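You operate a simulated robot arm through the tools that you are given. There is no shell and no other tool. Be economical: measure what you need, move in short steps, check, and stop when the job is done.

Carry out the task below with a simulated two-armed robot. There is one attempt and no reset: what you move stays moved.

TASK
Load the spool on the test rig, clamp both ends and shut the guard.
Fine: carry it in both hands and set it level on the pads before the clamps go over. Set down upright: spool.
Where things are to end (x, y in the base frame): spool within 0.025 m of [0.63, -0.85].

Only the result counts: the job must be done as asked and must still hold three seconds after the hand-in. Knocking over, shifting, dropping, spilling or breaking anything else fails it.

THE ROBOT
Two 7-joint arms with two-finger parallel grippers on one trunk, on a base that drives. Base frame: it is fixed to the floor where the robot stands at the start and does not move with it; the origin is under the middle of the robot, x ahead of it, y to its left, z up. Lengths are in m, angles in degrees, forces in N, time in s.
The left shoulder is at the start at [0.06, 0.143, 0.926], the right one opposite. With the tool pointing down near the work surface each hand reaches from about 0.32 to 0.74 m from the robot's upright axis, wherever it stands, measured 20 degrees to its own side. Places, roughly: bed of the test rig [0.6, -0.9, 0.8]; black clamp lever [0.5, -1.1, 0.9]; clear guard [0.7, -0.8, 1.3]; green valve [0.6, -1.4, 1]; hose plug [0.5, -1, 0.75]; orange clamp lever [0.5, -0.6, 0.9]; pads of the test rig [0.6, -0.9, 0.8]; yellow vent valve [0.6, -1.2, 1]. Payload 1.57 kg a hand.
The TCP of each hand is the grasp point between the finger pads, 0.03 m short of the fingertips. In the tool frame z runs along the fingers and y along their closing line. The gripper opens to 0.11 m. The fingers are 0.024 m wide and 0.012 m thick; the gripper's body (0.048 by 0.112 m) begins 0.078 m behind the TCP.
Orientation is that of the tool frame in the base frame, as a unit quaternion [x, y, z, w]. With the fingers straight down and closing along the base's y, the tool's x points along the base's -x, its y along +y and its z along -z.

THE INTERFACE
- The arms move only by the tool move_arm. It takes "left_moves", "right_moves" or both (then of equal length, played together; a hand with none holds still); each is a list of rows, each an object of numbers (a shift or turn left out is 0, a gripper value left out holds the last): "hand": the gripper command, from -1 (fully open) to 1 (shut), values between in proportion; "tx", "ty", "tz": the shift along the base's x, y, z in m; "ax", "ay", "az": the turn, a rotation vector about the base's x, y, z in degrees. In form: [{"hand": .., "tx": .., "ty": .., "tz": .., "ax": .., "ay": .., "az": ..}, ...]. A call has 1 to 12 rows; each row shifts and turns the commanded pose from where the row before left it. A row lasts 0.2 s, in which the tool goes at most 0.05 m and 8.6 degrees; a call with a longer step from one row to the next is refused whole, and so is a gripper value outside its range. Where a pose cannot be reached the arm comes as near as it can. A force on the tool above 40 N (or 10 N above the force at the start of the call, whichever is more), or a blocked arm, ends the call early, and 0.2 s more pass. The fingers move at their own pace (about 0.045 m/s each) and stop on an object; they squeeze with about 24 N. The grip force told is the motor's: it shows also when the fingers shut on nothing. Time passes only in rows, and 0.2 s behind the last, so rows that do not move let the fingers close. It gives the time, the measured TCP pose, the force on the tool (base axes), the opening and the grip force at its end, in the units of the frame above (readings bear some noise), with the torque about the TCP (base axes, N m) and any sound that the robot's microphone picked up.
- Cameras (640 x 400 px; columns grow to the right, rows downward): "scene" is now at [0.0637, -0.03, 1.5477]; the picture's right is [-0.40, -0.91, 0.00], its down [-0.54, 0.24, -0.80] and it looks along [0.73, -0.33, -0.60] (base axes); focal length 283 px, centre (320, 200). "left" rides on the left gripper at [0.07, -0.016, -0.141] in its tool frame; the picture's right is [0.23, 0.97, 0.00], its down [-0.86, 0.20, -0.48] and it looks along [-0.47, 0.11, 0.88] (tool axes); focal length 222 px, centre (320, 200). "right" rides on the right gripper at [0.07, 0.016, -0.141] in its tool frame; the picture's right is [-0.23, 0.97, 0.00], its down [-0.86, -0.20, -0.48] and it looks along [-0.47, -0.11, 0.88] (tool axes); focal length 222 px, centre (320, 200). There is no depth. A picture from a camera that has moved, and an enlarged one, comes with that camera's place and axes in the base frame and with its lens. The place of the scene camera against the robot may be out by one fixed shift of up to 0.018 m in any direction.
- camera(camera): a new picture of that camera. It takes no simulated time.
- raise_lower(by): slides the trunk up (or, below 0, down) by that many m; the arms and the scene camera ride with it, the base frame stays. It gives what a move gives, with no picture.
- base_move(legs): drives the robot by 1 to 6 legs, each [ahead, left, turn to the left] in m, m and degrees, along the robot's own axes; the way and the turn of a leg run together, so that a leg with both is an arc; at most 1.5 m and 180 degrees a leg. The arms and the cameras ride along, it lands a little off, and it stops where it bumps. It gives what a move gives.
- head_to(pan, tilt): turns the head with the scene camera to pan (to the left, within 86 degrees either way) and tilt (down, from -29 to 69), counted from straight ahead of the robot. It gives what a move gives.
- zoom(camera, box): a new picture of the part [left, top, right, bottom] of that camera's present view, enlarged. It takes no simulated time.
- job_done(): hands the job in; it is judged then, once.

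Go step by step. Nothing tells you exact positions but the pictures and the camera data: compare them with the known pose of the tool, close in by small moves and look again before you grip or let go. The budget is 120 turns and 100 pictures, counting those below and the enlarged ones. Unless the task says otherwise, let go and move clear before handing in, and close with one line.

The tools are called after "Call:" by a JSON object that holds its "fn" and its "kwargs". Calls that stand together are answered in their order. move_arm: Moves the arms, as the interface text tells. Its arguments: {"type":"object","properties":{"left_moves":{"type":"array"},"right_moves":{"type":"array"}},"required":[]} The other tools are called the same way: raise_lower (by) slides the trunk up or down; base_move (legs) drives the base; head_to (pan, tilt) turns the head that bears the scene camera; camera (camera) takes a picture; zoom (camera, box) takes an enlarged picture of a part of a camera's view; job_done () hands the job in.

At the start:

```text
time_s: 0.0
left_tcp_pos: [0.4592, -0.0442, 0.9991]
left_orientation: [0.0, 1.0, -0.001, 0.0]
left_wrist_force: [1.2, 0.7, 1.0]
left_wrist_torque: [-0.02, -0.01, 0.02]
left_width: 0.1101
left_finger_force: 0.0
right_tcp_pos: [0.3737, -0.4772, 0.9997]
right_orientation: [-0.001, 1.0, 0.0, 0.0]
right_wrist_force: [-1.7, 0.0, 0.2]
right_wrist_torque: [0.04, 0.0, -0.06]
right_width: 0.11
right_finger_force: 0.1
trunk travel left (down, up): [-0.525, 0.065]
robot x, y, heading: [0.0003, -0.0056, -0.1]
head pan, tilt: [-23.9, 36.6]
```

scene: 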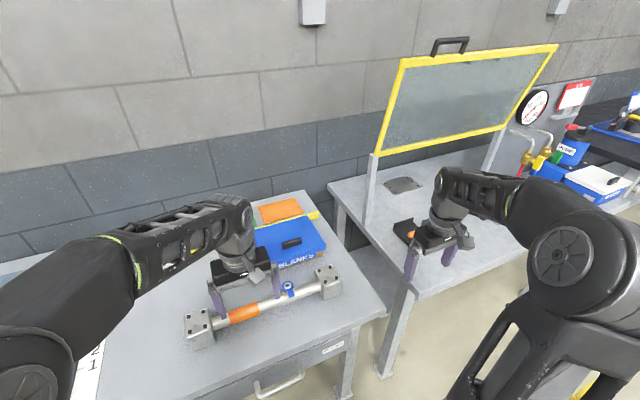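
right: 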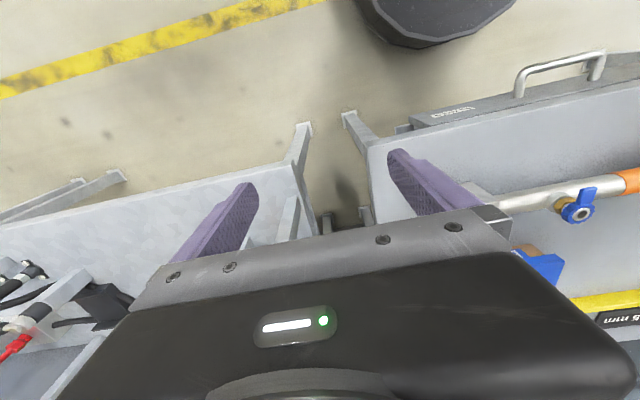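
left: 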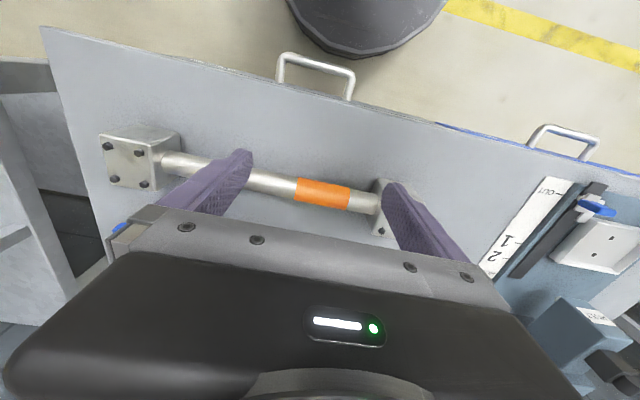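

I see the spool (pipe with two square flanges, orange band and a small blue valve) on the near table and the rig to the right with its guard open. I look closer at both first.

Call:
{"fn": "zoom", "kwargs": {"camera": "scene", "box": [160, 190, 400, 360]}}

Call:
{"fn": "head_to", "kwargs": {"pan": -58, "tilt": 30}}

Call:
{"fn": "camera", "kwargs": {"camera": "scene"}}

```text
2.35 times, centred on (280, 275) of scene
camera zoom: at [0.0637, -0.03, 1.5477], right [-0.4, -0.91, 0.0], down [-0.54, 0.24, -0.8], along [0.73, -0.33, -0.6], focal length 666 px, centre (414, 24)
```

zoom: 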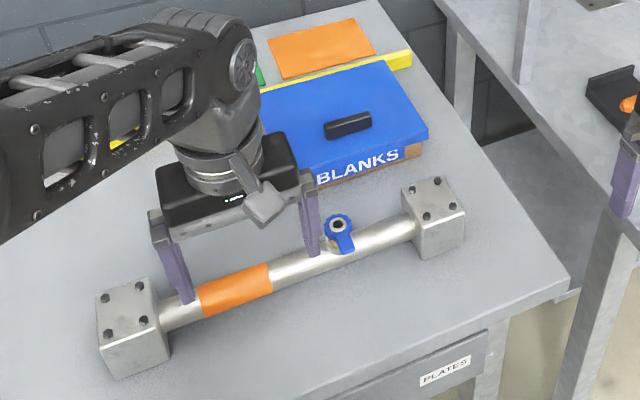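

```text
time_s: 1.0
left_tcp_pos: [0.4587, -0.0443, 1.0002]
left_orientation: [0.0, 1.0, -0.001, 0.001]
left_wrist_force: [-0.1, 0.3, 1.2]
left_wrist_torque: [0.0, -0.02, 0.01]
left_width: 0.1103
left_finger_force: 0.1
right_tcp_pos: [0.3733, -0.4774, 0.999]
right_orientation: [0.0, 1.0, -0.001, 0.0]
right_wrist_force: [0.1, 0.5, 0.0]
right_wrist_torque: [0.01, 0.0, 0.02]
right_width: 0.1101
right_finger_force: 0.1
trunk travel left (down, up): [-0.525, 0.065]
robot x, y, heading: [-0.001, 0.001, 0.0]
head pan, tilt: [-58.0, 30.0]
```

```text
95 pictures are left
camera scene: at [0.032, -0.0714, 1.5578], right [-0.85, -0.53, 0.0], down [-0.27, 0.42, -0.87], along [0.46, -0.73, -0.5], focal length 283 px, centre (320, 200)
```

scene: 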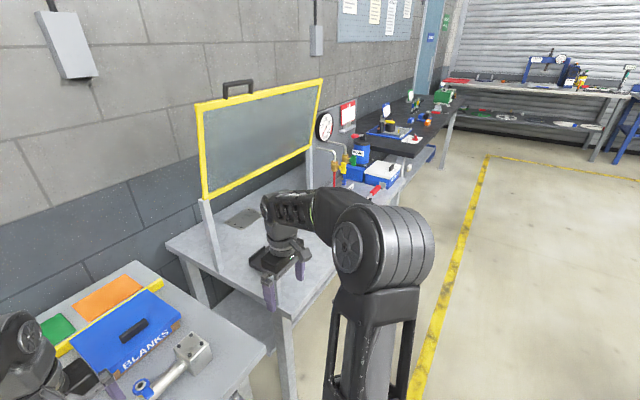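

The right arm hides the rig, so I back off a little and drive sideways to face the rig and look at it.

Call:
{"fn": "base_move", "kwargs": {"legs": [[-0.35, 0, 0], [0, -0.85, 0]]}}

Call:
{"fn": "head_to", "kwargs": {"pan": 0, "tilt": 30}}

Call:
{"fn": "camera", "kwargs": {"camera": "scene"}}

```text
time_s: 7.4
left_tcp_pos: [0.1045, -0.8975, 1.0003]
left_orientation: [0.004, 1.0, 0.001, 0.0]
left_wrist_force: [-0.1, 0.6, -0.1]
left_wrist_torque: [-0.01, -0.02, -0.01]
left_width: 0.1099
left_finger_force: 0.0
right_tcp_pos: [0.016, -1.3293, 0.9995]
right_orientation: [0.004, 1.0, 0.0, 0.0]
right_wrist_force: [0.2, -0.3, -0.7]
right_wrist_torque: [-0.01, 0.01, -0.01]
right_width: 0.1099
right_finger_force: 0.1
trunk travel left (down, up): [-0.525, 0.065]
robot x, y, heading: [-0.355, -0.8484, -0.4]
head pan, tilt: [-58.0, 30.0]
```

```text
time_s: 8.7
left_tcp_pos: [0.1041, -0.8967, 0.9987]
left_orientation: [0.003, 1.0, 0.0, 0.0]
left_wrist_force: [-0.6, 0.0, -0.1]
left_wrist_torque: [-0.03, -0.02, 0.0]
left_width: 0.1099
left_finger_force: 0.0
right_tcp_pos: [0.0161, -1.3282, 1.0003]
right_orientation: [0.003, 1.0, 0.0, 0.0]
right_wrist_force: [-0.4, -0.1, -0.7]
right_wrist_torque: [-0.04, -0.01, -0.01]
right_width: 0.1099
right_finger_force: 0.1
trunk travel left (down, up): [-0.525, 0.065]
robot x, y, heading: [-0.3579, -0.8525, -0.7]
head pan, tilt: [0.0, 30.0]
```

```text
94 pictures are left
camera scene: at [-0.28, -0.8448, 1.5579], right [-0.01, -1.0, 0.0], down [-0.5, 0.0, -0.87], along [0.87, -0.01, -0.5], focal length 283 px, centre (320, 200)
```

scene: 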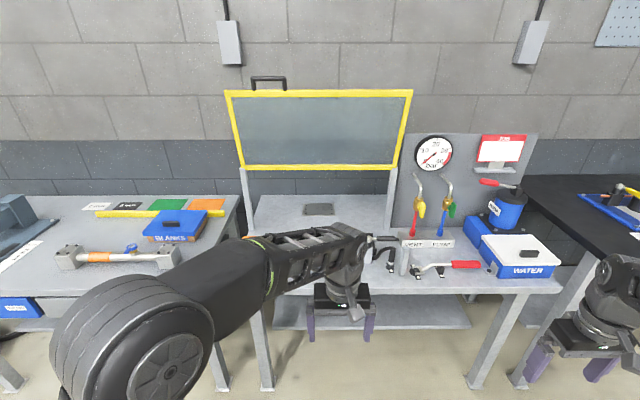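

The left arm blocks the view, so I swing the left hand out to its side and look again.

Call:
{"fn": "move_arm", "kwargs": {"left_moves": [{"ty": 0.05}, {"ty": 0.05}, {"ty": 0.05}, {"ty": 0.05}, {"ty": 0.05}, {"ty": 0.05}, {"ty": 0.05}]}}

Call:
{"fn": "camera", "kwargs": {"camera": "scene"}}

Call:
{"fn": "zoom", "kwargs": {"camera": "scene", "box": [230, 160, 490, 320]}}

```text
time_s: 10.3
left_tcp_pos: [0.104, -0.5453, 0.9997]
left_orientation: [0.003, 1.0, -0.001, 0.0]
left_wrist_force: [-0.8, 0.4, -0.5]
left_wrist_torque: [0.01, 0.02, -0.01]
left_width: 0.1099
left_finger_force: 0.0
right_tcp_pos: [0.016, -1.3288, 1.0]
right_orientation: [0.004, 1.0, 0.0, 0.0]
right_wrist_force: [-1.0, 1.0, 0.0]
right_wrist_torque: [0.0, -0.02, 0.01]
right_width: 0.1102
right_finger_force: 0.0
trunk travel left (down, up): [-0.525, 0.065]
robot x, y, heading: [-0.3551, -0.8457, -0.3]
head pan, tilt: [0.0, 30.0]
```

```text
93 pictures are left
camera scene: at [-0.2801, -0.8438, 1.5579], right [-0.01, -1.0, 0.0], down [-0.5, 0.0, -0.87], along [0.87, -0.01, -0.5], focal length 283 px, centre (320, 200)
```

scene: 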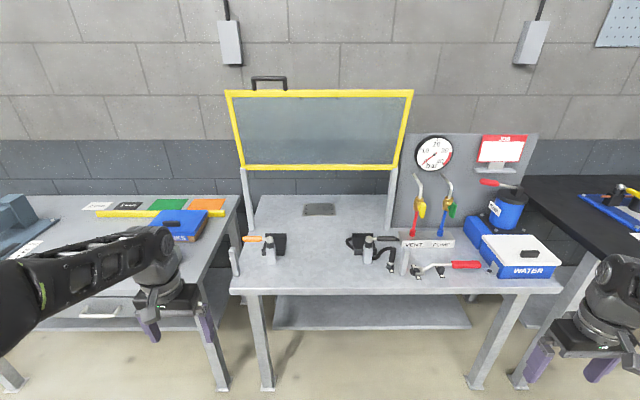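

```text
2.46 times, centred on (360, 240) of scene
camera zoom: at [-0.2801, -0.8438, 1.5579], right [-0.01, -1.0, 0.0], down [-0.5, 0.0, -0.87], along [0.87, -0.01, -0.5], focal length 697 px, centre (222, 102)
```

zoom: 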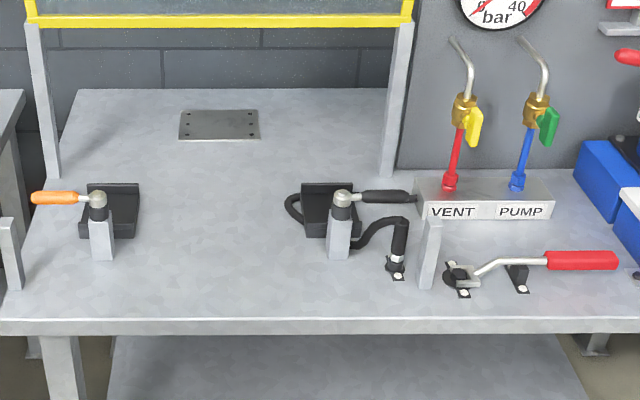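

The rig shows two black pads, each with a post and a swing-lever clamp turned outward. I look more closely at each.

Call:
{"fn": "zoom", "kwargs": {"camera": "scene", "box": [225, 220, 305, 270]}}

Call:
{"fn": "zoom", "kwargs": {"camera": "scene", "box": [335, 220, 415, 280]}}

Call:
{"fn": "zoom", "kwargs": {"camera": "scene", "box": [210, 60, 430, 200]}}

```text
8.00 times, centred on (265, 245) of scene
camera zoom: at [-0.2801, -0.8438, 1.5579], right [-0.01, -1.0, 0.0], down [-0.5, 0.0, -0.87], along [0.87, -0.01, -0.5], focal length 2266 px, centre (760, -160)
```

zoom: 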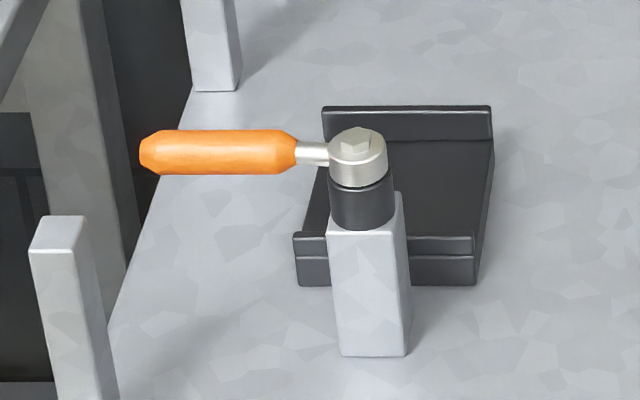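

```text
6.67 times, centred on (375, 250) of scene
camera zoom: at [-0.2801, -0.8438, 1.5579], right [-0.01, -1.0, 0.0], down [-0.5, 0.0, -0.87], along [0.87, -0.01, -0.5], focal length 1888 px, centre (-47, -133)
```

zoom: 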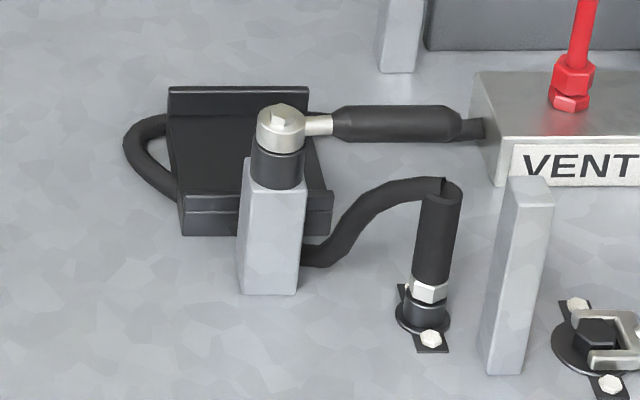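

```text
2.86 times, centred on (320, 130) of scene
camera zoom: at [-0.2801, -0.8438, 1.5579], right [-0.01, -1.0, 0.0], down [-0.5, 0.0, -0.87], along [0.87, -0.01, -0.5], focal length 809 px, centre (320, 400)
```

zoom: 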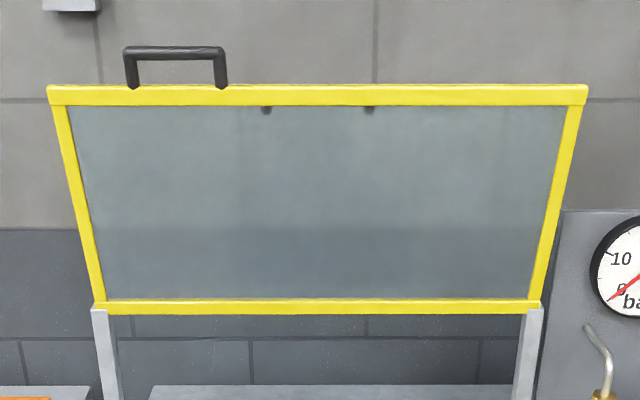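

Pads sit at about x 0.64, y -0.67 and -1.06, with posts in front of them and the guard tipped back. I raise both hands and drive nearer for a closer look at clamps and hose.

Call:
{"fn": "move_arm", "kwargs": {"left_moves": [{"tz": 0.05}, {"tz": 0.05}, {"tx": -0.05}], "right_moves": [{"tz": 0.05}, {"tz": 0.05}, {}]}}

Call:
{"fn": "base_move", "kwargs": {"legs": [[0.32, 0, 0.4]]}}

Call:
{"fn": "head_to", "kwargs": {"pan": 0, "tilt": 45}}

Call:
{"fn": "camera", "kwargs": {"camera": "scene"}}

Call:
{"fn": "camera", "kwargs": {"camera": "left"}}

Call:
{"fn": "camera", "kwargs": {"camera": "right"}}

```text
time_s: 11.1
left_tcp_pos: [0.0532, -0.5474, 1.101]
left_orientation: [0.004, 1.0, -0.001, 0.001]
left_wrist_force: [-0.3, -0.3, 0.6]
left_wrist_torque: [0.02, -0.02, 0.01]
left_width: 0.1099
left_finger_force: 0.1
right_tcp_pos: [0.0131, -1.329, 1.1018]
right_orientation: [0.004, 1.0, 0.0, 0.001]
right_wrist_force: [0.6, 0.1, 0.1]
right_wrist_torque: [-0.02, -0.03, 0.02]
right_width: 0.1099
right_finger_force: 0.1
trunk travel left (down, up): [-0.525, 0.065]
robot x, y, heading: [-0.354, -0.8498, -0.6]
head pan, tilt: [0.0, 30.0]
```

```text
time_s: 13.2
left_tcp_pos: [0.372, -0.5436, 1.0995]
left_orientation: [-0.003, 1.0, 0.0, -0.001]
left_wrist_force: [-0.2, -0.1, 0.2]
left_wrist_torque: [-0.02, 0.0, 0.02]
left_width: 0.1101
left_finger_force: 0.1
right_tcp_pos: [0.339, -1.3256, 1.1]
right_orientation: [-0.003, 1.0, 0.0, 0.0]
right_wrist_force: [-0.7, -0.3, -0.2]
right_wrist_torque: [0.0, 0.07, -0.01]
right_width: 0.1103
right_finger_force: 0.1
trunk travel left (down, up): [-0.525, 0.065]
robot x, y, heading: [-0.0331, -0.853, 0.6]
head pan, tilt: [0.0, 30.0]
```

```text
time_s: 14.0
left_tcp_pos: [0.3702, -0.5428, 1.0999]
left_orientation: [-0.002, 1.0, 0.0, -0.001]
left_wrist_force: [-0.5, -0.5, 0.2]
left_wrist_torque: [-0.03, 0.02, 0.01]
left_width: 0.11
left_finger_force: 0.2
right_tcp_pos: [0.3395, -1.3257, 1.1009]
right_orientation: [-0.002, 1.0, 0.0, 0.0]
right_wrist_force: [0.0, -0.4, 0.1]
right_wrist_torque: [0.04, 0.0, 0.01]
right_width: 0.1098
right_finger_force: 0.0
trunk travel left (down, up): [-0.525, 0.065]
robot x, y, heading: [-0.0354, -0.8532, 0.3]
head pan, tilt: [0.0, 45.0]
```

```text
88 pictures are left
camera scene: at [0.0293, -0.8443, 1.5353], right [0.0, -1.0, 0.0], down [-0.71, 0.0, -0.71], along [0.71, 0.0, -0.71], focal length 283 px, centre (320, 200)
```

scene: 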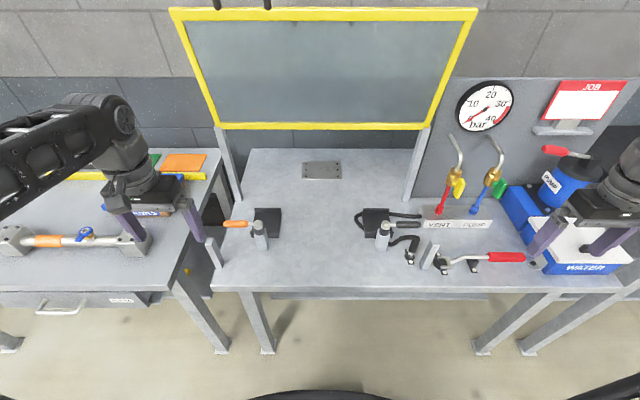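

```text
87 pictures are left
camera left: at [0.301, -0.5588, 1.2414], right [-0.23, 0.97, 0.0], down [0.85, 0.2, 0.48], along [0.47, 0.11, -0.88], focal length 222 px, centre (320, 200)
```

left: 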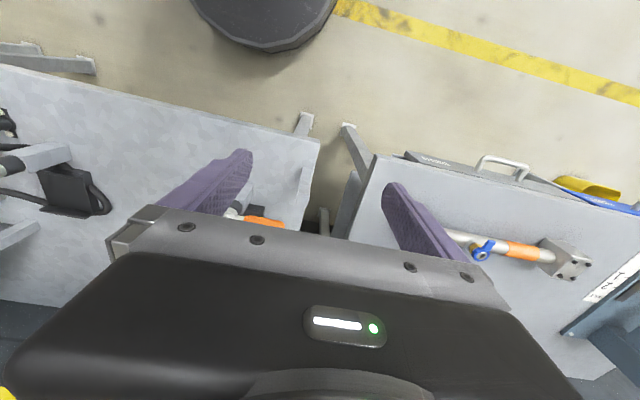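

```text
86 pictures are left
camera right: at [0.2683, -1.3089, 1.2413], right [0.22, 0.97, 0.0], down [0.86, -0.2, 0.48], along [0.47, -0.11, -0.88], focal length 222 px, centre (320, 200)
```

right: 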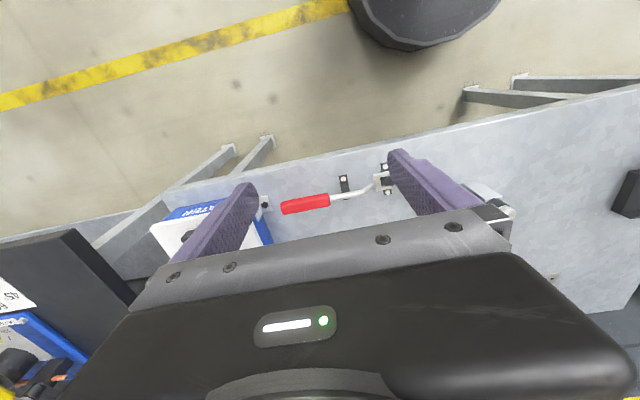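

Now I zoom on the two pads and clamps from nearer.

Call:
{"fn": "zoom", "kwargs": {"camera": "scene", "box": [200, 195, 290, 275]}}

Call:
{"fn": "zoom", "kwargs": {"camera": "scene", "box": [345, 195, 445, 275]}}

Call:
{"fn": "zoom", "kwargs": {"camera": "scene", "box": [0, 200, 160, 300]}}

```text
5.00 times, centred on (245, 235) of scene
camera zoom: at [0.0293, -0.8443, 1.5353], right [0.0, -1.0, 0.0], down [-0.71, 0.0, -0.71], along [0.71, 0.0, -0.71], focal length 1416 px, centre (695, 25)
```

zoom: 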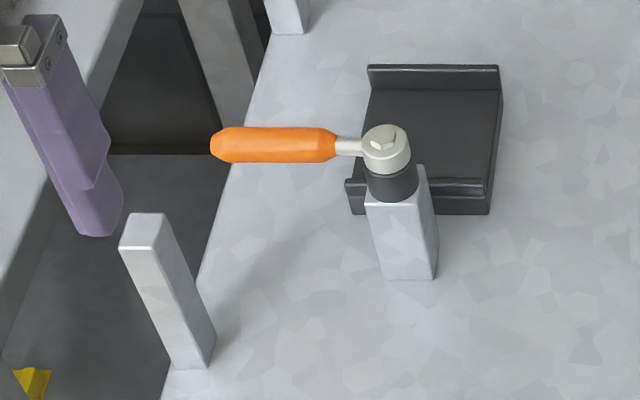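

```text
5.00 times, centred on (395, 235) of scene
camera zoom: at [0.0293, -0.8443, 1.5353], right [0.0, -1.0, 0.0], down [-0.71, 0.0, -0.71], along [0.71, 0.0, -0.71], focal length 1416 px, centre (-55, 25)
```

zoom: 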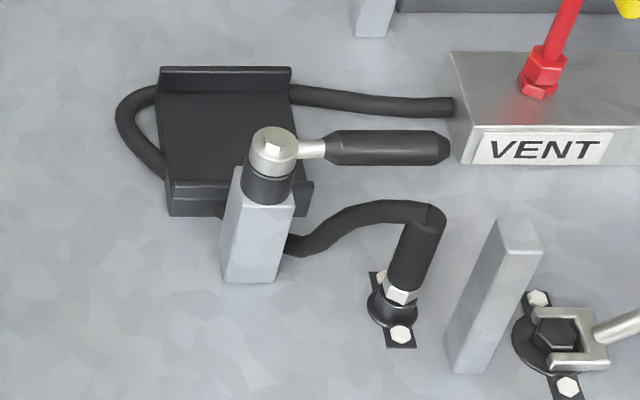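

```text
4.00 times, centred on (80, 250) of scene
camera zoom: at [0.0293, -0.8443, 1.5353], right [0.0, -1.0, 0.0], down [-0.71, 0.0, -0.71], along [0.71, 0.0, -0.71], focal length 1133 px, centre (1280, 0)
```

zoom: 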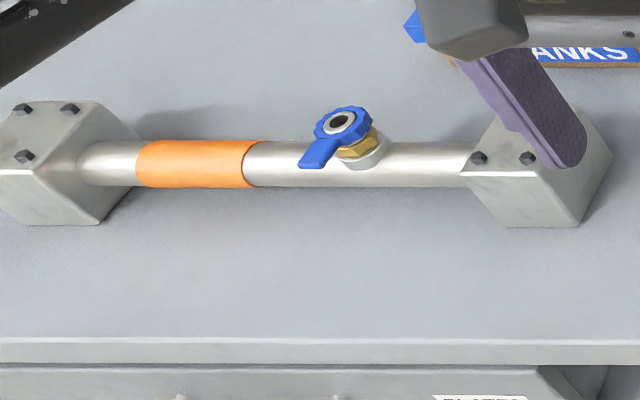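

The hose lies on the bench around the right pad and is not on it; the levers point outward, clear of the pads. I now drive back left in front of the spool and turn the hands so that they close along x.

Call:
{"fn": "base_move", "kwargs": {"legs": [[0, 0.76, 0]]}}

Call:
{"fn": "move_arm", "kwargs": {"left_moves": [{"az": -8.5, "tx": 0.03, "ty": -0.02}, {"az": -8.5, "tx": 0.03, "ty": -0.02}, {"az": -8.5, "ty": -0.03}, {"az": -8.5, "ty": -0.03}, {"az": -8.5, "ty": -0.03}, {"az": -8.5, "ty": -0.03}, {"az": -8.5, "ty": -0.03}, {"az": -8.5}, {"az": -8.5}, {"az": -8.5}, {"az": -5}], "right_moves": [{"az": 8.5, "tx": 0.03, "ty": 0.03}, {"az": 8.5, "tx": 0.03, "ty": 0.03}, {"az": 8.5, "tx": 0.03, "ty": 0.03}, {"az": 8.5, "ty": 0.04}, {"az": 8.5, "ty": 0.04}, {"az": 8.5, "ty": 0.04}, {"az": 8.5, "ty": 0.04}, {"az": 8.5, "ty": 0.03}, {"az": 8.5}, {"az": 8.5}, {"az": 5}]}}

Call:
{"fn": "head_to", "kwargs": {"pan": 0, "tilt": 50}}

Call:
{"fn": "camera", "kwargs": {"camera": "scene"}}

Call:
{"fn": "camera", "kwargs": {"camera": "left"}}

Call:
{"fn": "camera", "kwargs": {"camera": "right"}}

```text
time_s: 18.1
left_tcp_pos: [0.3685, 0.2207, 1.0996]
left_orientation: [-0.001, 1.0, -0.002, 0.0]
left_wrist_force: [-0.3, -0.4, 0.6]
left_wrist_torque: [0.0, -0.01, 0.02]
left_width: 0.1097
left_finger_force: 0.1
right_tcp_pos: [0.3358, -0.5605, 1.1005]
right_orientation: [-0.001, 1.0, 0.0, 0.0]
right_wrist_force: [0.5, 0.4, -0.3]
right_wrist_torque: [-0.02, 0.02, 0.01]
right_width: 0.11
right_finger_force: 0.0
trunk travel left (down, up): [-0.525, 0.065]
robot x, y, heading: [-0.0385, -0.0814, 0.2]
head pan, tilt: [0.0, 45.0]
```

```text
time_s: 20.5
left_tcp_pos: [0.431, 0.0296, 1.0996]
left_orientation: [0.708, 0.706, -0.001, 0.0]
left_wrist_force: [-0.7, 0.0, -1.0]
left_wrist_torque: [0.02, 0.03, -0.01]
left_width: 0.1099
left_finger_force: 0.1
right_tcp_pos: [0.4258, -0.2822, 1.1004]
right_orientation: [0.708, -0.706, 0.0, 0.0]
right_wrist_force: [-0.3, -0.8, -1.1]
right_wrist_torque: [-0.01, 0.01, -0.01]
right_width: 0.11
right_finger_force: 0.0
trunk travel left (down, up): [-0.525, 0.065]
robot x, y, heading: [-0.0367, -0.0825, 0.1]
head pan, tilt: [0.0, 45.0]
```

```text
time_s: 21.1
left_tcp_pos: [0.4286, 0.0288, 1.0993]
left_orientation: [0.707, 0.708, -0.001, -0.001]
left_wrist_force: [0.1, -1.5, 0.5]
left_wrist_torque: [-0.02, -0.01, 0.04]
left_width: 0.11
left_finger_force: 0.2
right_tcp_pos: [0.4247, -0.2823, 1.1009]
right_orientation: [0.708, -0.707, 0.0, 0.001]
right_wrist_force: [0.2, 0.4, 1.2]
right_wrist_torque: [-0.04, 0.01, 0.0]
right_width: 0.1101
right_finger_force: 0.1
trunk travel left (down, up): [-0.525, 0.065]
robot x, y, heading: [-0.039, -0.085, 0.0]
head pan, tilt: [0.0, 50.0]
```

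```text
82 pictures are left
camera scene: at [0.0227, -0.0796, 1.5284], right [0.0, -1.0, 0.0], down [-0.77, 0.0, -0.64], along [0.64, 0.0, -0.77], focal length 283 px, centre (320, 200)
```

scene: 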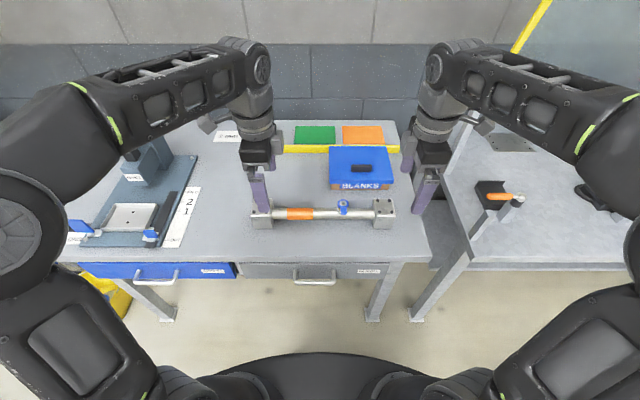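

```text
81 pictures are left
camera left: at [0.4134, 0.1002, 1.2413], right [0.97, 0.23, 0.0], down [0.2, -0.85, 0.48], along [0.11, -0.47, -0.88], focal length 222 px, centre (320, 200)
```

left: 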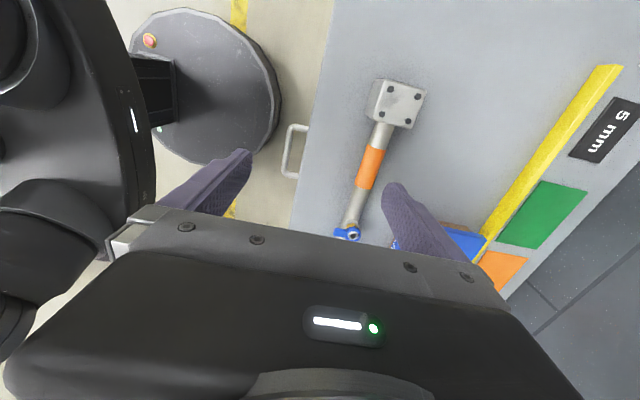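

```text
80 pictures are left
camera right: at [0.408, -0.3509, 1.2412], right [-0.97, 0.23, 0.0], down [0.2, 0.86, 0.48], along [0.11, 0.47, -0.88], focal length 222 px, centre (320, 200)
```

right: 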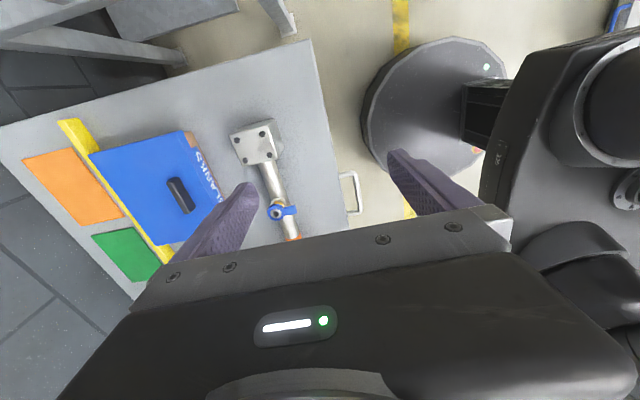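

From the wrist views the spool lies along y at x about 0.5385, from flange centres y 0.094 to -0.276 (middle -0.091), with the valve at y -0.147. I line the hands up over bare pipe at y 0.03 and -0.207 and descend part way.

Call:
{"fn": "move_arm", "kwargs": {"left_moves": [{"tx": 0.04}, {"tx": 0.04}, {"tx": 0.03, "ty": 0.001}, {"tz": -0.05}, {"tz": -0.05}, {"tz": -0.05}, {"tz": -0.04}], "right_moves": [{"tx": 0.04, "ty": 0.025}, {"tx": 0.04, "ty": 0.025}, {"tx": 0.034, "ty": 0.025}, {"tz": -0.05}, {"tz": -0.05}, {"tz": -0.05}, {"tz": -0.04}]}}

Call:
{"fn": "camera", "kwargs": {"camera": "left"}}

Call:
{"fn": "camera", "kwargs": {"camera": "right"}}

Call:
{"fn": "zoom", "kwargs": {"camera": "scene", "box": [220, 130, 440, 260]}}

```text
time_s: 22.8
left_tcp_pos: [0.471, 0.029, 0.9094]
left_orientation: [0.706, 0.708, 0.0, -0.001]
left_wrist_force: [0.7, 0.2, -0.7]
left_wrist_torque: [0.0, 0.0, 0.01]
left_width: 0.1099
left_finger_force: 0.0
left hand out of reach, approached as far as the arm can: row 2, 3
right_tcp_pos: [0.4838, -0.2447, 0.9104]
right_orientation: [0.707, -0.707, 0.001, 0.0]
right_wrist_force: [0.7, -0.3, -0.7]
right_wrist_torque: [0.0, -0.01, 0.01]
right_width: 0.1101
right_finger_force: 0.1
right hand out of reach, approached as far as the arm can: row 2, 3
trunk travel left (down, up): [-0.525, 0.065]
robot x, y, heading: [-0.0397, -0.0847, 0.1]
head pan, tilt: [0.0, 50.0]
```

```text
79 pictures are left
camera left: at [0.4541, 0.0994, 1.052], right [0.97, 0.23, 0.0], down [0.2, -0.85, 0.48], along [0.11, -0.47, -0.88], focal length 222 px, centre (320, 200)
```

left: 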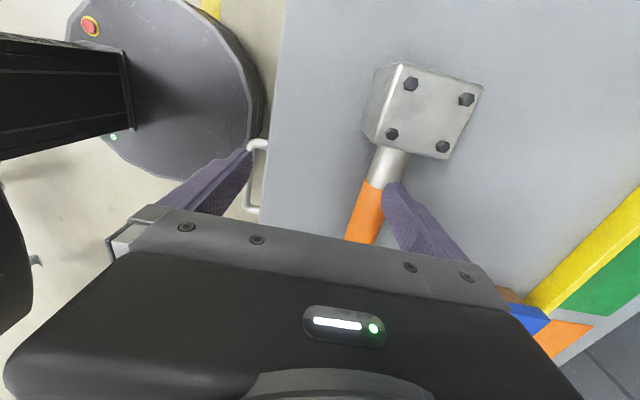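

```text
78 pictures are left
camera right: at [0.467, -0.314, 1.051], right [-0.97, 0.23, 0.0], down [0.2, 0.86, 0.48], along [0.11, 0.47, -0.88], focal length 222 px, centre (320, 200)
```

right: 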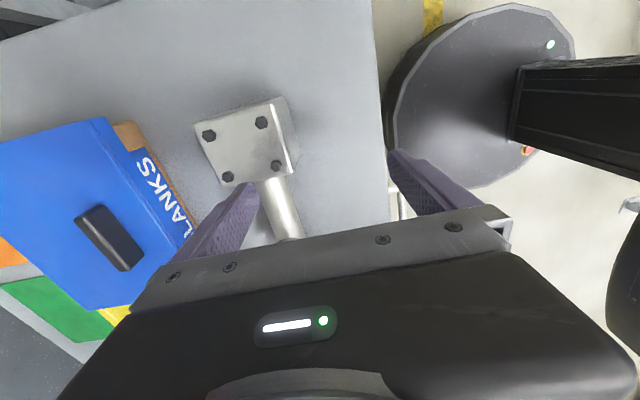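

```text
2.91 times, centred on (330, 195) of scene
camera zoom: at [0.0238, -0.0797, 1.5284], right [0.0, -1.0, 0.0], down [-0.77, 0.0, -0.64], along [0.64, 0.0, -0.77], focal length 824 px, centre (291, 214)
```

zoom: 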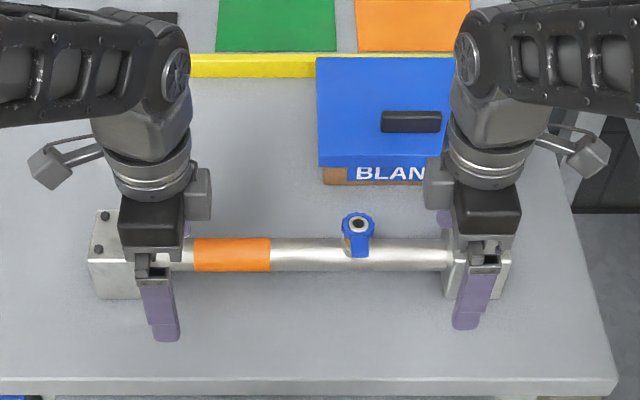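

Reach is short at height, so I raise slightly, drive 0.09 m nearer and then re-measure.

Call:
{"fn": "move_arm", "kwargs": {"left_moves": [{"tz": 0.03}], "right_moves": [{"tz": 0.03}]}}

Call:
{"fn": "base_move", "kwargs": {"legs": [[0.09, 0, 0]]}}

```text
time_s: 23.1
left_tcp_pos: [0.4693, 0.0284, 0.9409]
left_orientation: [0.706, 0.708, 0.0, 0.0]
left_wrist_force: [0.0, 0.3, 0.8]
left_wrist_torque: [-0.03, 0.02, 0.01]
left_width: 0.1098
left_finger_force: 0.0
right_tcp_pos: [0.483, -0.2445, 0.9413]
right_orientation: [0.708, -0.706, 0.0, 0.001]
right_wrist_force: [-0.1, 0.0, 0.1]
right_wrist_torque: [-0.02, -0.03, 0.01]
right_width: 0.1101
right_finger_force: 0.0
trunk travel left (down, up): [-0.525, 0.065]
robot x, y, heading: [-0.0397, -0.0859, 0.2]
head pan, tilt: [0.0, 50.0]
```

```text
time_s: 24.3
left_tcp_pos: [0.5615, 0.0295, 0.9402]
left_orientation: [0.706, 0.708, -0.002, -0.002]
left_wrist_force: [0.5, -0.4, 0.3]
left_wrist_torque: [-0.01, 0.01, 0.02]
left_width: 0.1098
left_finger_force: 0.0
right_tcp_pos: [0.5753, -0.2426, 0.9399]
right_orientation: [0.708, -0.706, -0.001, 0.001]
right_wrist_force: [0.7, 0.3, -0.2]
right_wrist_torque: [-0.01, 0.05, -0.03]
right_width: 0.11
right_finger_force: 0.0
trunk travel left (down, up): [-0.525, 0.065]
robot x, y, heading: [0.0519, -0.0836, 0.1]
head pan, tilt: [0.0, 50.0]
```

I centre both hands over the pipe at x 0.5385 and check.

Call:
{"fn": "move_arm", "kwargs": {"left_moves": [{"tx": -0.023}, {}], "right_moves": [{"tx": -0.0185, "ty": 0.018}, {"tx": -0.0185, "ty": 0.0176}]}}

Call:
{"fn": "camera", "kwargs": {"camera": "left"}}

Call:
{"fn": "camera", "kwargs": {"camera": "right"}}

Call:
{"fn": "camera", "kwargs": {"camera": "scene"}}

```text
time_s: 24.9
left_tcp_pos: [0.5366, 0.0305, 0.9408]
left_orientation: [0.706, 0.708, -0.001, 0.0]
left_wrist_force: [-0.3, -0.4, -0.5]
left_wrist_torque: [-0.01, 0.01, 0.01]
left_width: 0.1099
left_finger_force: 0.0
right_tcp_pos: [0.5366, -0.2079, 0.9411]
right_orientation: [0.707, -0.707, 0.0, 0.001]
right_wrist_force: [0.1, -0.5, 0.1]
right_wrist_torque: [-0.01, -0.03, 0.0]
right_width: 0.11
right_finger_force: 0.1
trunk travel left (down, up): [-0.525, 0.065]
robot x, y, heading: [0.0533, -0.0839, 0.1]
head pan, tilt: [0.0, 50.0]
```

```text
76 pictures are left
camera left: at [0.5205, 0.1004, 1.0822], right [0.97, 0.23, 0.0], down [0.2, -0.86, 0.48], along [0.11, -0.47, -0.88], focal length 222 px, centre (320, 200)
```

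left: 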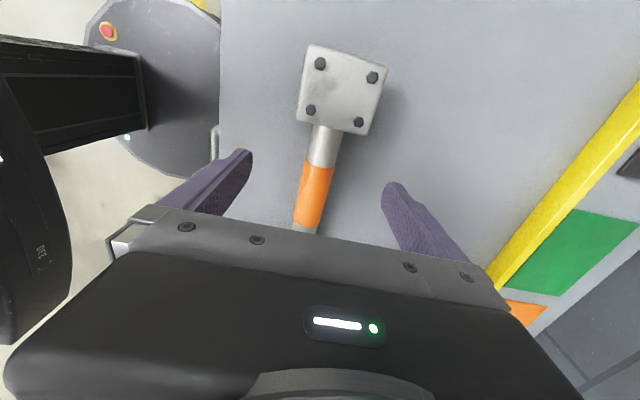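

```text
75 pictures are left
camera right: at [0.5203, -0.2769, 1.0812], right [-0.97, 0.23, 0.0], down [0.2, 0.86, 0.48], along [0.11, 0.47, -0.88], focal length 222 px, centre (320, 200)
```

right: 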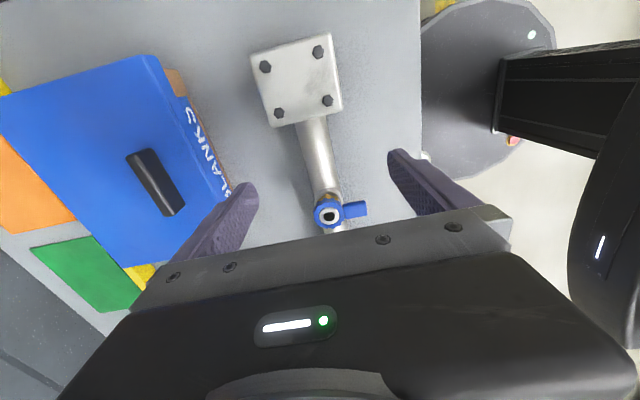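

```text
74 pictures are left
camera scene: at [0.1131, -0.0793, 1.5283], right [0.0, -1.0, 0.0], down [-0.77, 0.0, -0.64], along [0.64, 0.0, -0.77], focal length 283 px, centre (320, 200)
```

scene: 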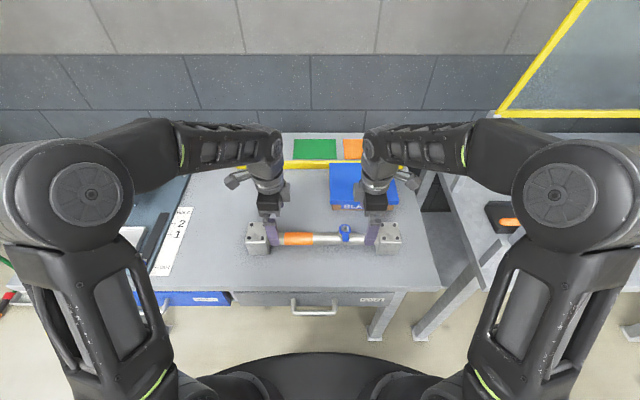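

Both hands straddle the pipe (x about 0.541, pipe centre z about 0.835). I shift 4 mm forward, descend to z 0.85 and close.

Call:
{"fn": "move_arm", "kwargs": {"left_moves": [{"tx": 0.004, "tz": -0.03}, {"tz": -0.03}, {"tz": -0.02}, {"tz": -0.01}], "right_moves": [{"tx": 0.004, "tz": -0.03}, {"tz": -0.03}, {"tz": -0.02}, {"tz": -0.01}]}}

Call:
{"fn": "zoom", "kwargs": {"camera": "scene", "box": [230, 190, 420, 270]}}

Call:
{"fn": "camera", "kwargs": {"camera": "right"}}

```text
time_s: 25.9
left_tcp_pos: [0.5402, 0.0295, 0.8505]
left_orientation: [0.706, 0.708, -0.001, -0.001]
left_wrist_force: [-0.3, -0.7, -0.2]
left_wrist_torque: [0.02, -0.01, -0.03]
left_width: 0.1101
left_finger_force: 0.1
right_tcp_pos: [0.5409, -0.2085, 0.8491]
right_orientation: [0.708, -0.706, 0.0, 0.0]
right_wrist_force: [-0.4, 0.3, 1.0]
right_wrist_torque: [-0.01, -0.01, 0.02]
right_width: 0.1101
right_finger_force: 0.0
trunk travel left (down, up): [-0.525, 0.065]
robot x, y, heading: [0.0503, -0.0861, 0.2]
head pan, tilt: [0.0, 50.0]
```

```text
3.37 times, centred on (325, 230) of scene
camera zoom: at [0.1133, -0.0794, 1.5284], right [0.0, -1.0, 0.0], down [-0.77, 0.0, -0.64], along [0.64, 0.0, -0.77], focal length 954 px, centre (303, 99)
```

zoom: 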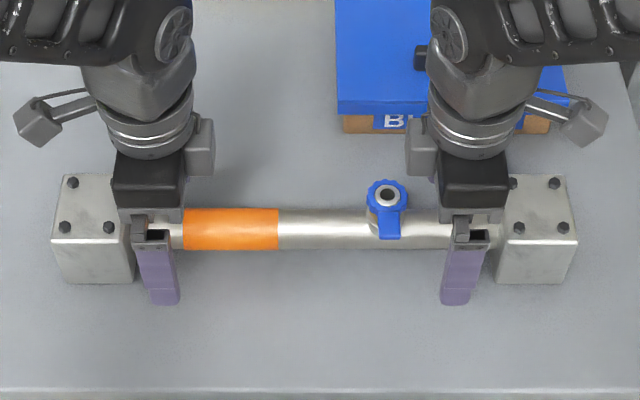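

```text
72 pictures are left
camera right: at [0.5246, -0.2775, 0.9905], right [-0.97, 0.23, 0.0], down [0.2, 0.86, 0.48], along [0.11, 0.47, -0.88], focal length 222 px, centre (320, 200)
```

right: 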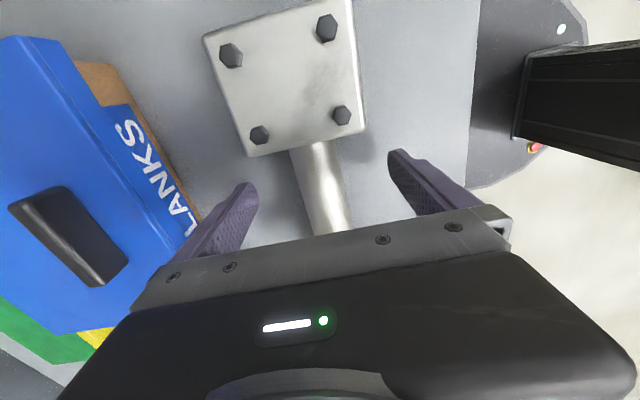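

Fingers straddle the pipe well; I close both hands.

Call:
{"fn": "move_arm", "kwargs": {"left_moves": [{"hand": 1}, {}, {}, {}, {}, {}, {}], "right_moves": [{"hand": 1}, {}, {}, {}, {}, {}, {}]}}

```text
time_s: 27.5
left_tcp_pos: [0.5396, 0.029, 0.8508]
left_orientation: [0.707, 0.707, 0.0, 0.0]
left_wrist_force: [3.2, 0.2, -0.4]
left_wrist_torque: [0.05, -0.02, 0.18]
left_width: 0.0337
left_finger_force: 23.5
right_tcp_pos: [0.5416, -0.2071, 0.8494]
right_orientation: [0.708, -0.706, 0.0, 0.001]
right_wrist_force: [-5.5, 0.6, 2.0]
right_wrist_torque: [-0.18, 0.3, 0.14]
right_width: 0.0337
right_finger_force: 23.7
trunk travel left (down, up): [-0.525, 0.065]
robot x, y, heading: [0.0533, -0.0858, 0.2]
head pan, tilt: [0.0, 50.0]
```

Pipe held in both hands (33.7 mm). I lift slowly to z about 1.0 and look.

Call:
{"fn": "move_arm", "kwargs": {"left_moves": [{"tz": 0.01}, {"tz": 0.02}, {"tz": 0.03}, {"tz": 0.03}, {"tz": 0.03}, {"tz": 0.03}], "right_moves": [{"tz": 0.01}, {"tz": 0.02}, {"tz": 0.03}, {"tz": 0.03}, {"tz": 0.03}, {"tz": 0.03}]}}

Call:
{"fn": "zoom", "kwargs": {"camera": "scene", "box": [200, 150, 460, 290]}}

```text
time_s: 28.9
left_tcp_pos: [0.5402, 0.0303, 1.0017]
left_orientation: [0.706, 0.708, 0.0, -0.001]
left_wrist_force: [-0.7, -2.7, -6.7]
left_wrist_torque: [-0.02, -0.04, -0.01]
left_width: 0.0334
left_finger_force: 24.2
right_tcp_pos: [0.5413, -0.2092, 1.0001]
right_orientation: [0.707, -0.707, -0.001, -0.001]
right_wrist_force: [-1.1, 1.9, -6.8]
right_wrist_torque: [0.12, 0.02, 0.0]
right_width: 0.0334
right_finger_force: 24.4
trunk travel left (down, up): [-0.525, 0.065]
robot x, y, heading: [0.0557, -0.0878, 0.0]
head pan, tilt: [0.0, 50.0]
```

```text
2.46 times, centred on (330, 220) of scene
camera zoom: at [0.1134, -0.0794, 1.5282], right [0.0, -1.0, 0.0], down [-0.77, 0.0, -0.64], along [0.64, 0.0, -0.77], focal length 697 px, centre (295, 151)
```

zoom: 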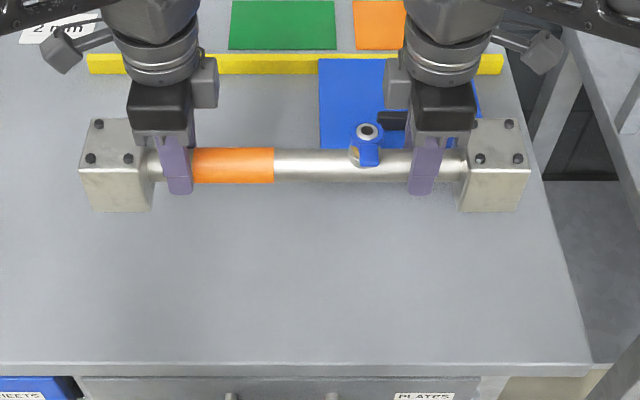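

Spool is level and secure (~1.4 kg). I back off, drive right to y about -0.85 and look at the rig.

Call:
{"fn": "base_move", "kwargs": {"legs": [[-0.16, 0, 0], [0, -0.76, 0]]}}

Call:
{"fn": "camera", "kwargs": {"camera": "scene"}}

```text
time_s: 34.0
left_tcp_pos: [0.3842, -0.7402, 1.0014]
left_orientation: [0.706, 0.709, 0.0, 0.0]
left_wrist_force: [-1.0, -15.9, -7.2]
left_wrist_torque: [-0.22, 0.07, 0.01]
left_width: 0.0336
left_finger_force: 23.8
right_tcp_pos: [0.3835, -0.9799, 0.9997]
right_orientation: [0.709, -0.705, 0.0, -0.002]
right_wrist_force: [0.7, 15.3, -6.4]
right_wrist_torque: [0.39, -0.05, -0.04]
right_width: 0.0335
right_finger_force: 24.2
trunk travel left (down, up): [-0.525, 0.065]
robot x, y, heading: [-0.1053, -0.8549, 0.2]
head pan, tilt: [0.0, 50.0]
```

```text
70 pictures are left
camera scene: at [-0.0432, -0.8522, 1.5283], right [0.0, -1.0, 0.0], down [-0.77, 0.0, -0.64], along [0.64, 0.0, -0.77], focal length 283 px, centre (320, 200)
```

scene: 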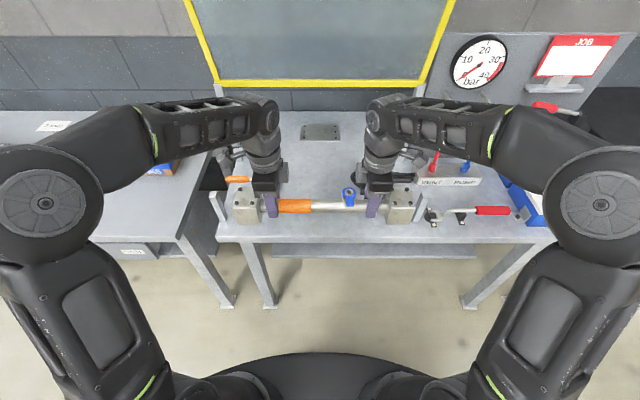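

The spool hangs level; the hands strain against each other by about 15 N, which I relax by 1 mm each. I then raise slightly and drive forward over the pads, keeping clear of the lever heads (z about 0.92).

Call:
{"fn": "move_arm", "kwargs": {"left_moves": [{"tz": 0.01, "ty": -0.001}, {"tz": 0.015}], "right_moves": [{"tz": 0.01, "ty": 0.001}, {"tz": 0.015}]}}

Call:
{"fn": "base_move", "kwargs": {"legs": [[0.15, 0.012, 0]]}}

Call:
{"fn": "camera", "kwargs": {"camera": "scene"}}

Call:
{"fn": "camera", "kwargs": {"camera": "left"}}

Call:
{"fn": "camera", "kwargs": {"camera": "right"}}

```text
time_s: 34.6
left_tcp_pos: [0.384, -0.7416, 1.0264]
left_orientation: [0.705, 0.709, 0.0, -0.002]
left_wrist_force: [-0.6, 7.7, -7.3]
left_wrist_torque: [0.04, -0.04, -0.18]
left_width: 0.0338
left_finger_force: 24.3
right_tcp_pos: [0.3838, -0.9792, 1.0236]
right_orientation: [0.708, -0.706, 0.0, 0.001]
right_wrist_force: [0.8, -7.1, -5.1]
right_wrist_torque: [0.23, 0.02, -0.13]
right_width: 0.0336
right_finger_force: 23.8
trunk travel left (down, up): [-0.525, 0.065]
robot x, y, heading: [-0.1091, -0.8561, 0.2]
head pan, tilt: [0.0, 50.0]
```

```text
time_s: 36.0
left_tcp_pos: [0.5364, -0.7284, 1.0238]
left_orientation: [0.705, 0.709, -0.001, -0.003]
left_wrist_force: [-0.8, 18.3, -7.8]
left_wrist_torque: [0.39, 0.06, -0.19]
left_width: 0.0336
left_finger_force: 24.2
right_tcp_pos: [0.5357, -0.9664, 1.0235]
right_orientation: [0.709, -0.705, 0.0, 0.002]
right_wrist_force: [2.5, -16.9, -5.5]
right_wrist_torque: [-0.07, 0.0, -0.14]
right_width: 0.0336
right_finger_force: 24.1
trunk travel left (down, up): [-0.525, 0.065]
robot x, y, heading: [0.0429, -0.8506, 0.3]
head pan, tilt: [0.0, 50.0]
```

```text
69 pictures are left
camera scene: at [0.1086, -0.8389, 1.5282], right [0.01, -1.0, 0.0], down [-0.77, 0.0, -0.64], along [0.64, 0.0, -0.77], focal length 283 px, centre (320, 200)
```

scene: 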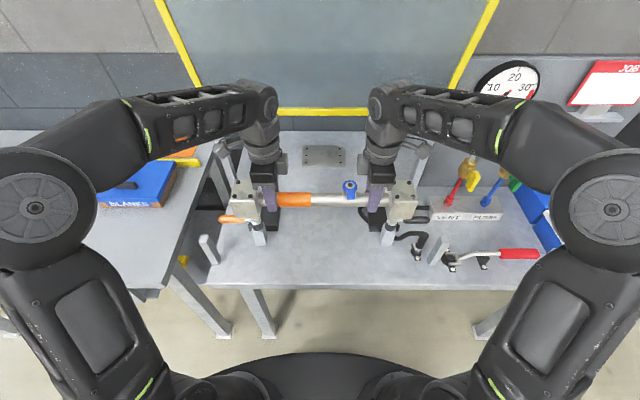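

```text
68 pictures are left
camera left: at [0.5192, -0.6582, 1.1659], right [0.97, 0.23, 0.0], down [0.21, -0.85, 0.48], along [0.11, -0.46, -0.88], focal length 222 px, centre (320, 200)
```

left: 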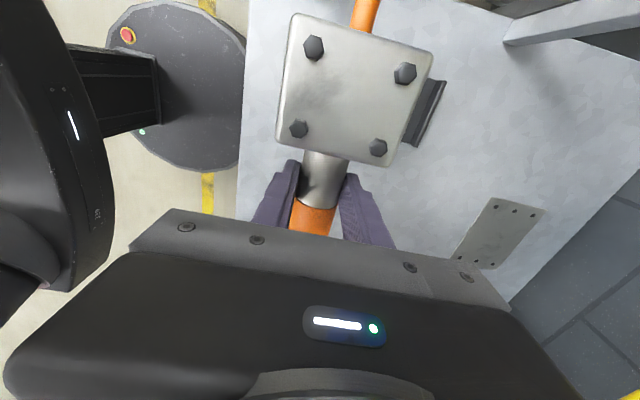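

```text
67 pictures are left
camera right: at [0.5199, -1.0352, 1.1638], right [-0.97, 0.22, 0.0], down [0.2, 0.86, 0.48], along [0.1, 0.47, -0.88], focal length 222 px, centre (320, 200)
```

right: 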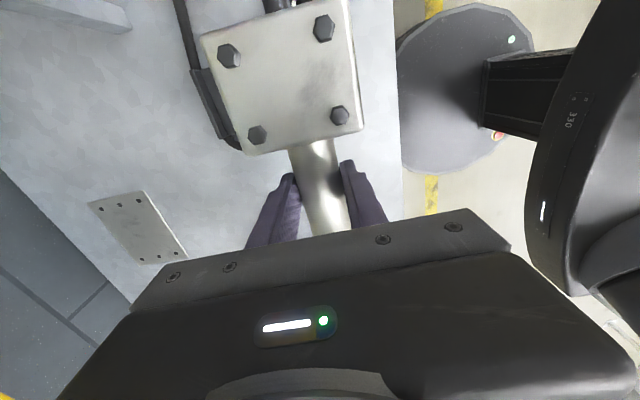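

Wrist views put the pad pockets at x about 0.592–0.669, matching the target 0.63, and the spool is at y about -0.85. I ease the squeeze between hands and drive the last 0.09 m.

Call:
{"fn": "move_arm", "kwargs": {"left_moves": [{"ty": 0.0004}, {}], "right_moves": [{"ty": -0.0004}, {}]}}

Call:
{"fn": "base_move", "kwargs": {"legs": [[0.093, 0, -0.2]]}}

Call:
{"fn": "camera", "kwargs": {"camera": "left"}}

Call:
{"fn": "camera", "kwargs": {"camera": "right"}}

Call:
{"fn": "camera", "kwargs": {"camera": "scene"}}

```text
time_s: 36.6
left_tcp_pos: [0.5348, -0.7299, 1.0243]
left_orientation: [0.705, 0.709, -0.001, -0.001]
left_wrist_force: [-0.9, -6.1, -6.0]
left_wrist_torque: [0.49, 0.04, -0.07]
left_width: 0.0337
left_finger_force: 24.0
right_tcp_pos: [0.5347, -0.9666, 1.0243]
right_orientation: [0.709, -0.705, -0.001, 0.001]
right_wrist_force: [1.1, 5.5, -7.2]
right_wrist_torque: [-0.48, -0.04, -0.16]
right_width: 0.0337
right_finger_force: 23.8
trunk travel left (down, up): [-0.525, 0.065]
robot x, y, heading: [0.0462, -0.8437, 0.3]
head pan, tilt: [0.0, 50.0]
```

```text
time_s: 37.7
left_tcp_pos: [0.628, -0.7302, 1.0254]
left_orientation: [0.707, 0.707, -0.001, -0.002]
left_wrist_force: [-1.3, -8.3, -5.0]
left_wrist_torque: [-0.33, 0.08, -0.27]
left_width: 0.0335
left_finger_force: 24.1
right_tcp_pos: [0.6275, -0.9679, 1.0232]
right_orientation: [0.708, -0.706, -0.002, 0.001]
right_wrist_force: [2.8, 8.5, -7.8]
right_wrist_torque: [0.07, -0.01, -0.19]
right_width: 0.0335
right_finger_force: 24.4
trunk travel left (down, up): [-0.525, 0.065]
robot x, y, heading: [0.1355, -0.8432, -0.0]
head pan, tilt: [0.0, 50.0]
```

```text
66 pictures are left
camera left: at [0.6122, -0.659, 1.1659], right [0.97, 0.23, 0.0], down [0.2, -0.85, 0.48], along [0.11, -0.47, -0.88], focal length 222 px, centre (320, 200)
```

left: 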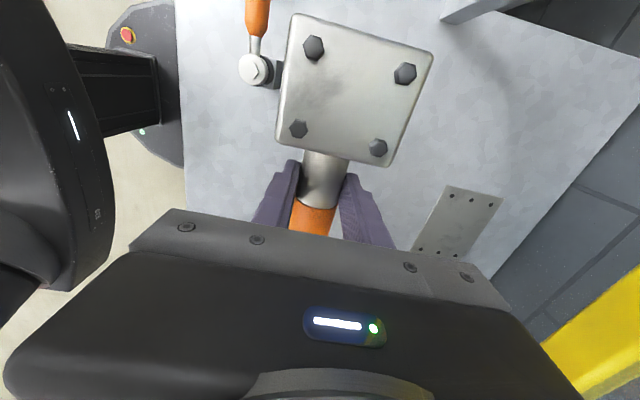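

```text
65 pictures are left
camera right: at [0.6117, -1.0364, 1.1638], right [-0.97, 0.23, 0.0], down [0.2, 0.86, 0.48], along [0.11, 0.47, -0.88], focal length 222 px, centre (320, 200)
```

right: 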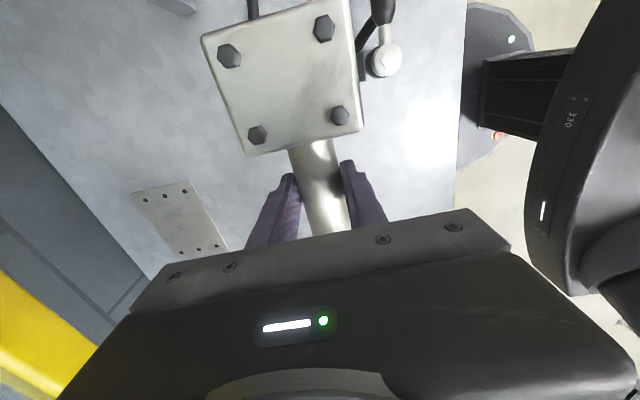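

```text
64 pictures are left
camera scene: at [0.201, -0.8388, 1.5282], right [0.0, -1.0, 0.0], down [-0.77, 0.0, -0.64], along [0.64, 0.0, -0.77], focal length 283 px, centre (320, 200)
```

scene: 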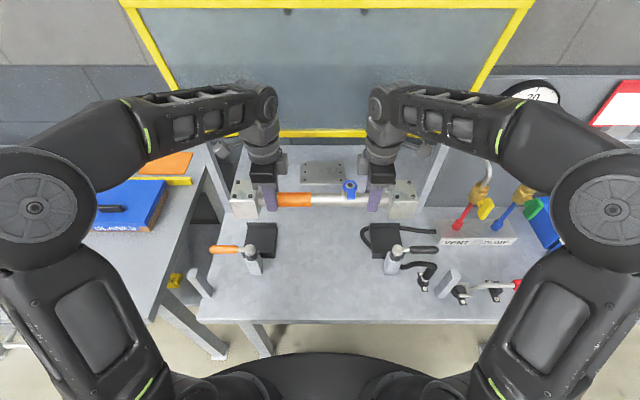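

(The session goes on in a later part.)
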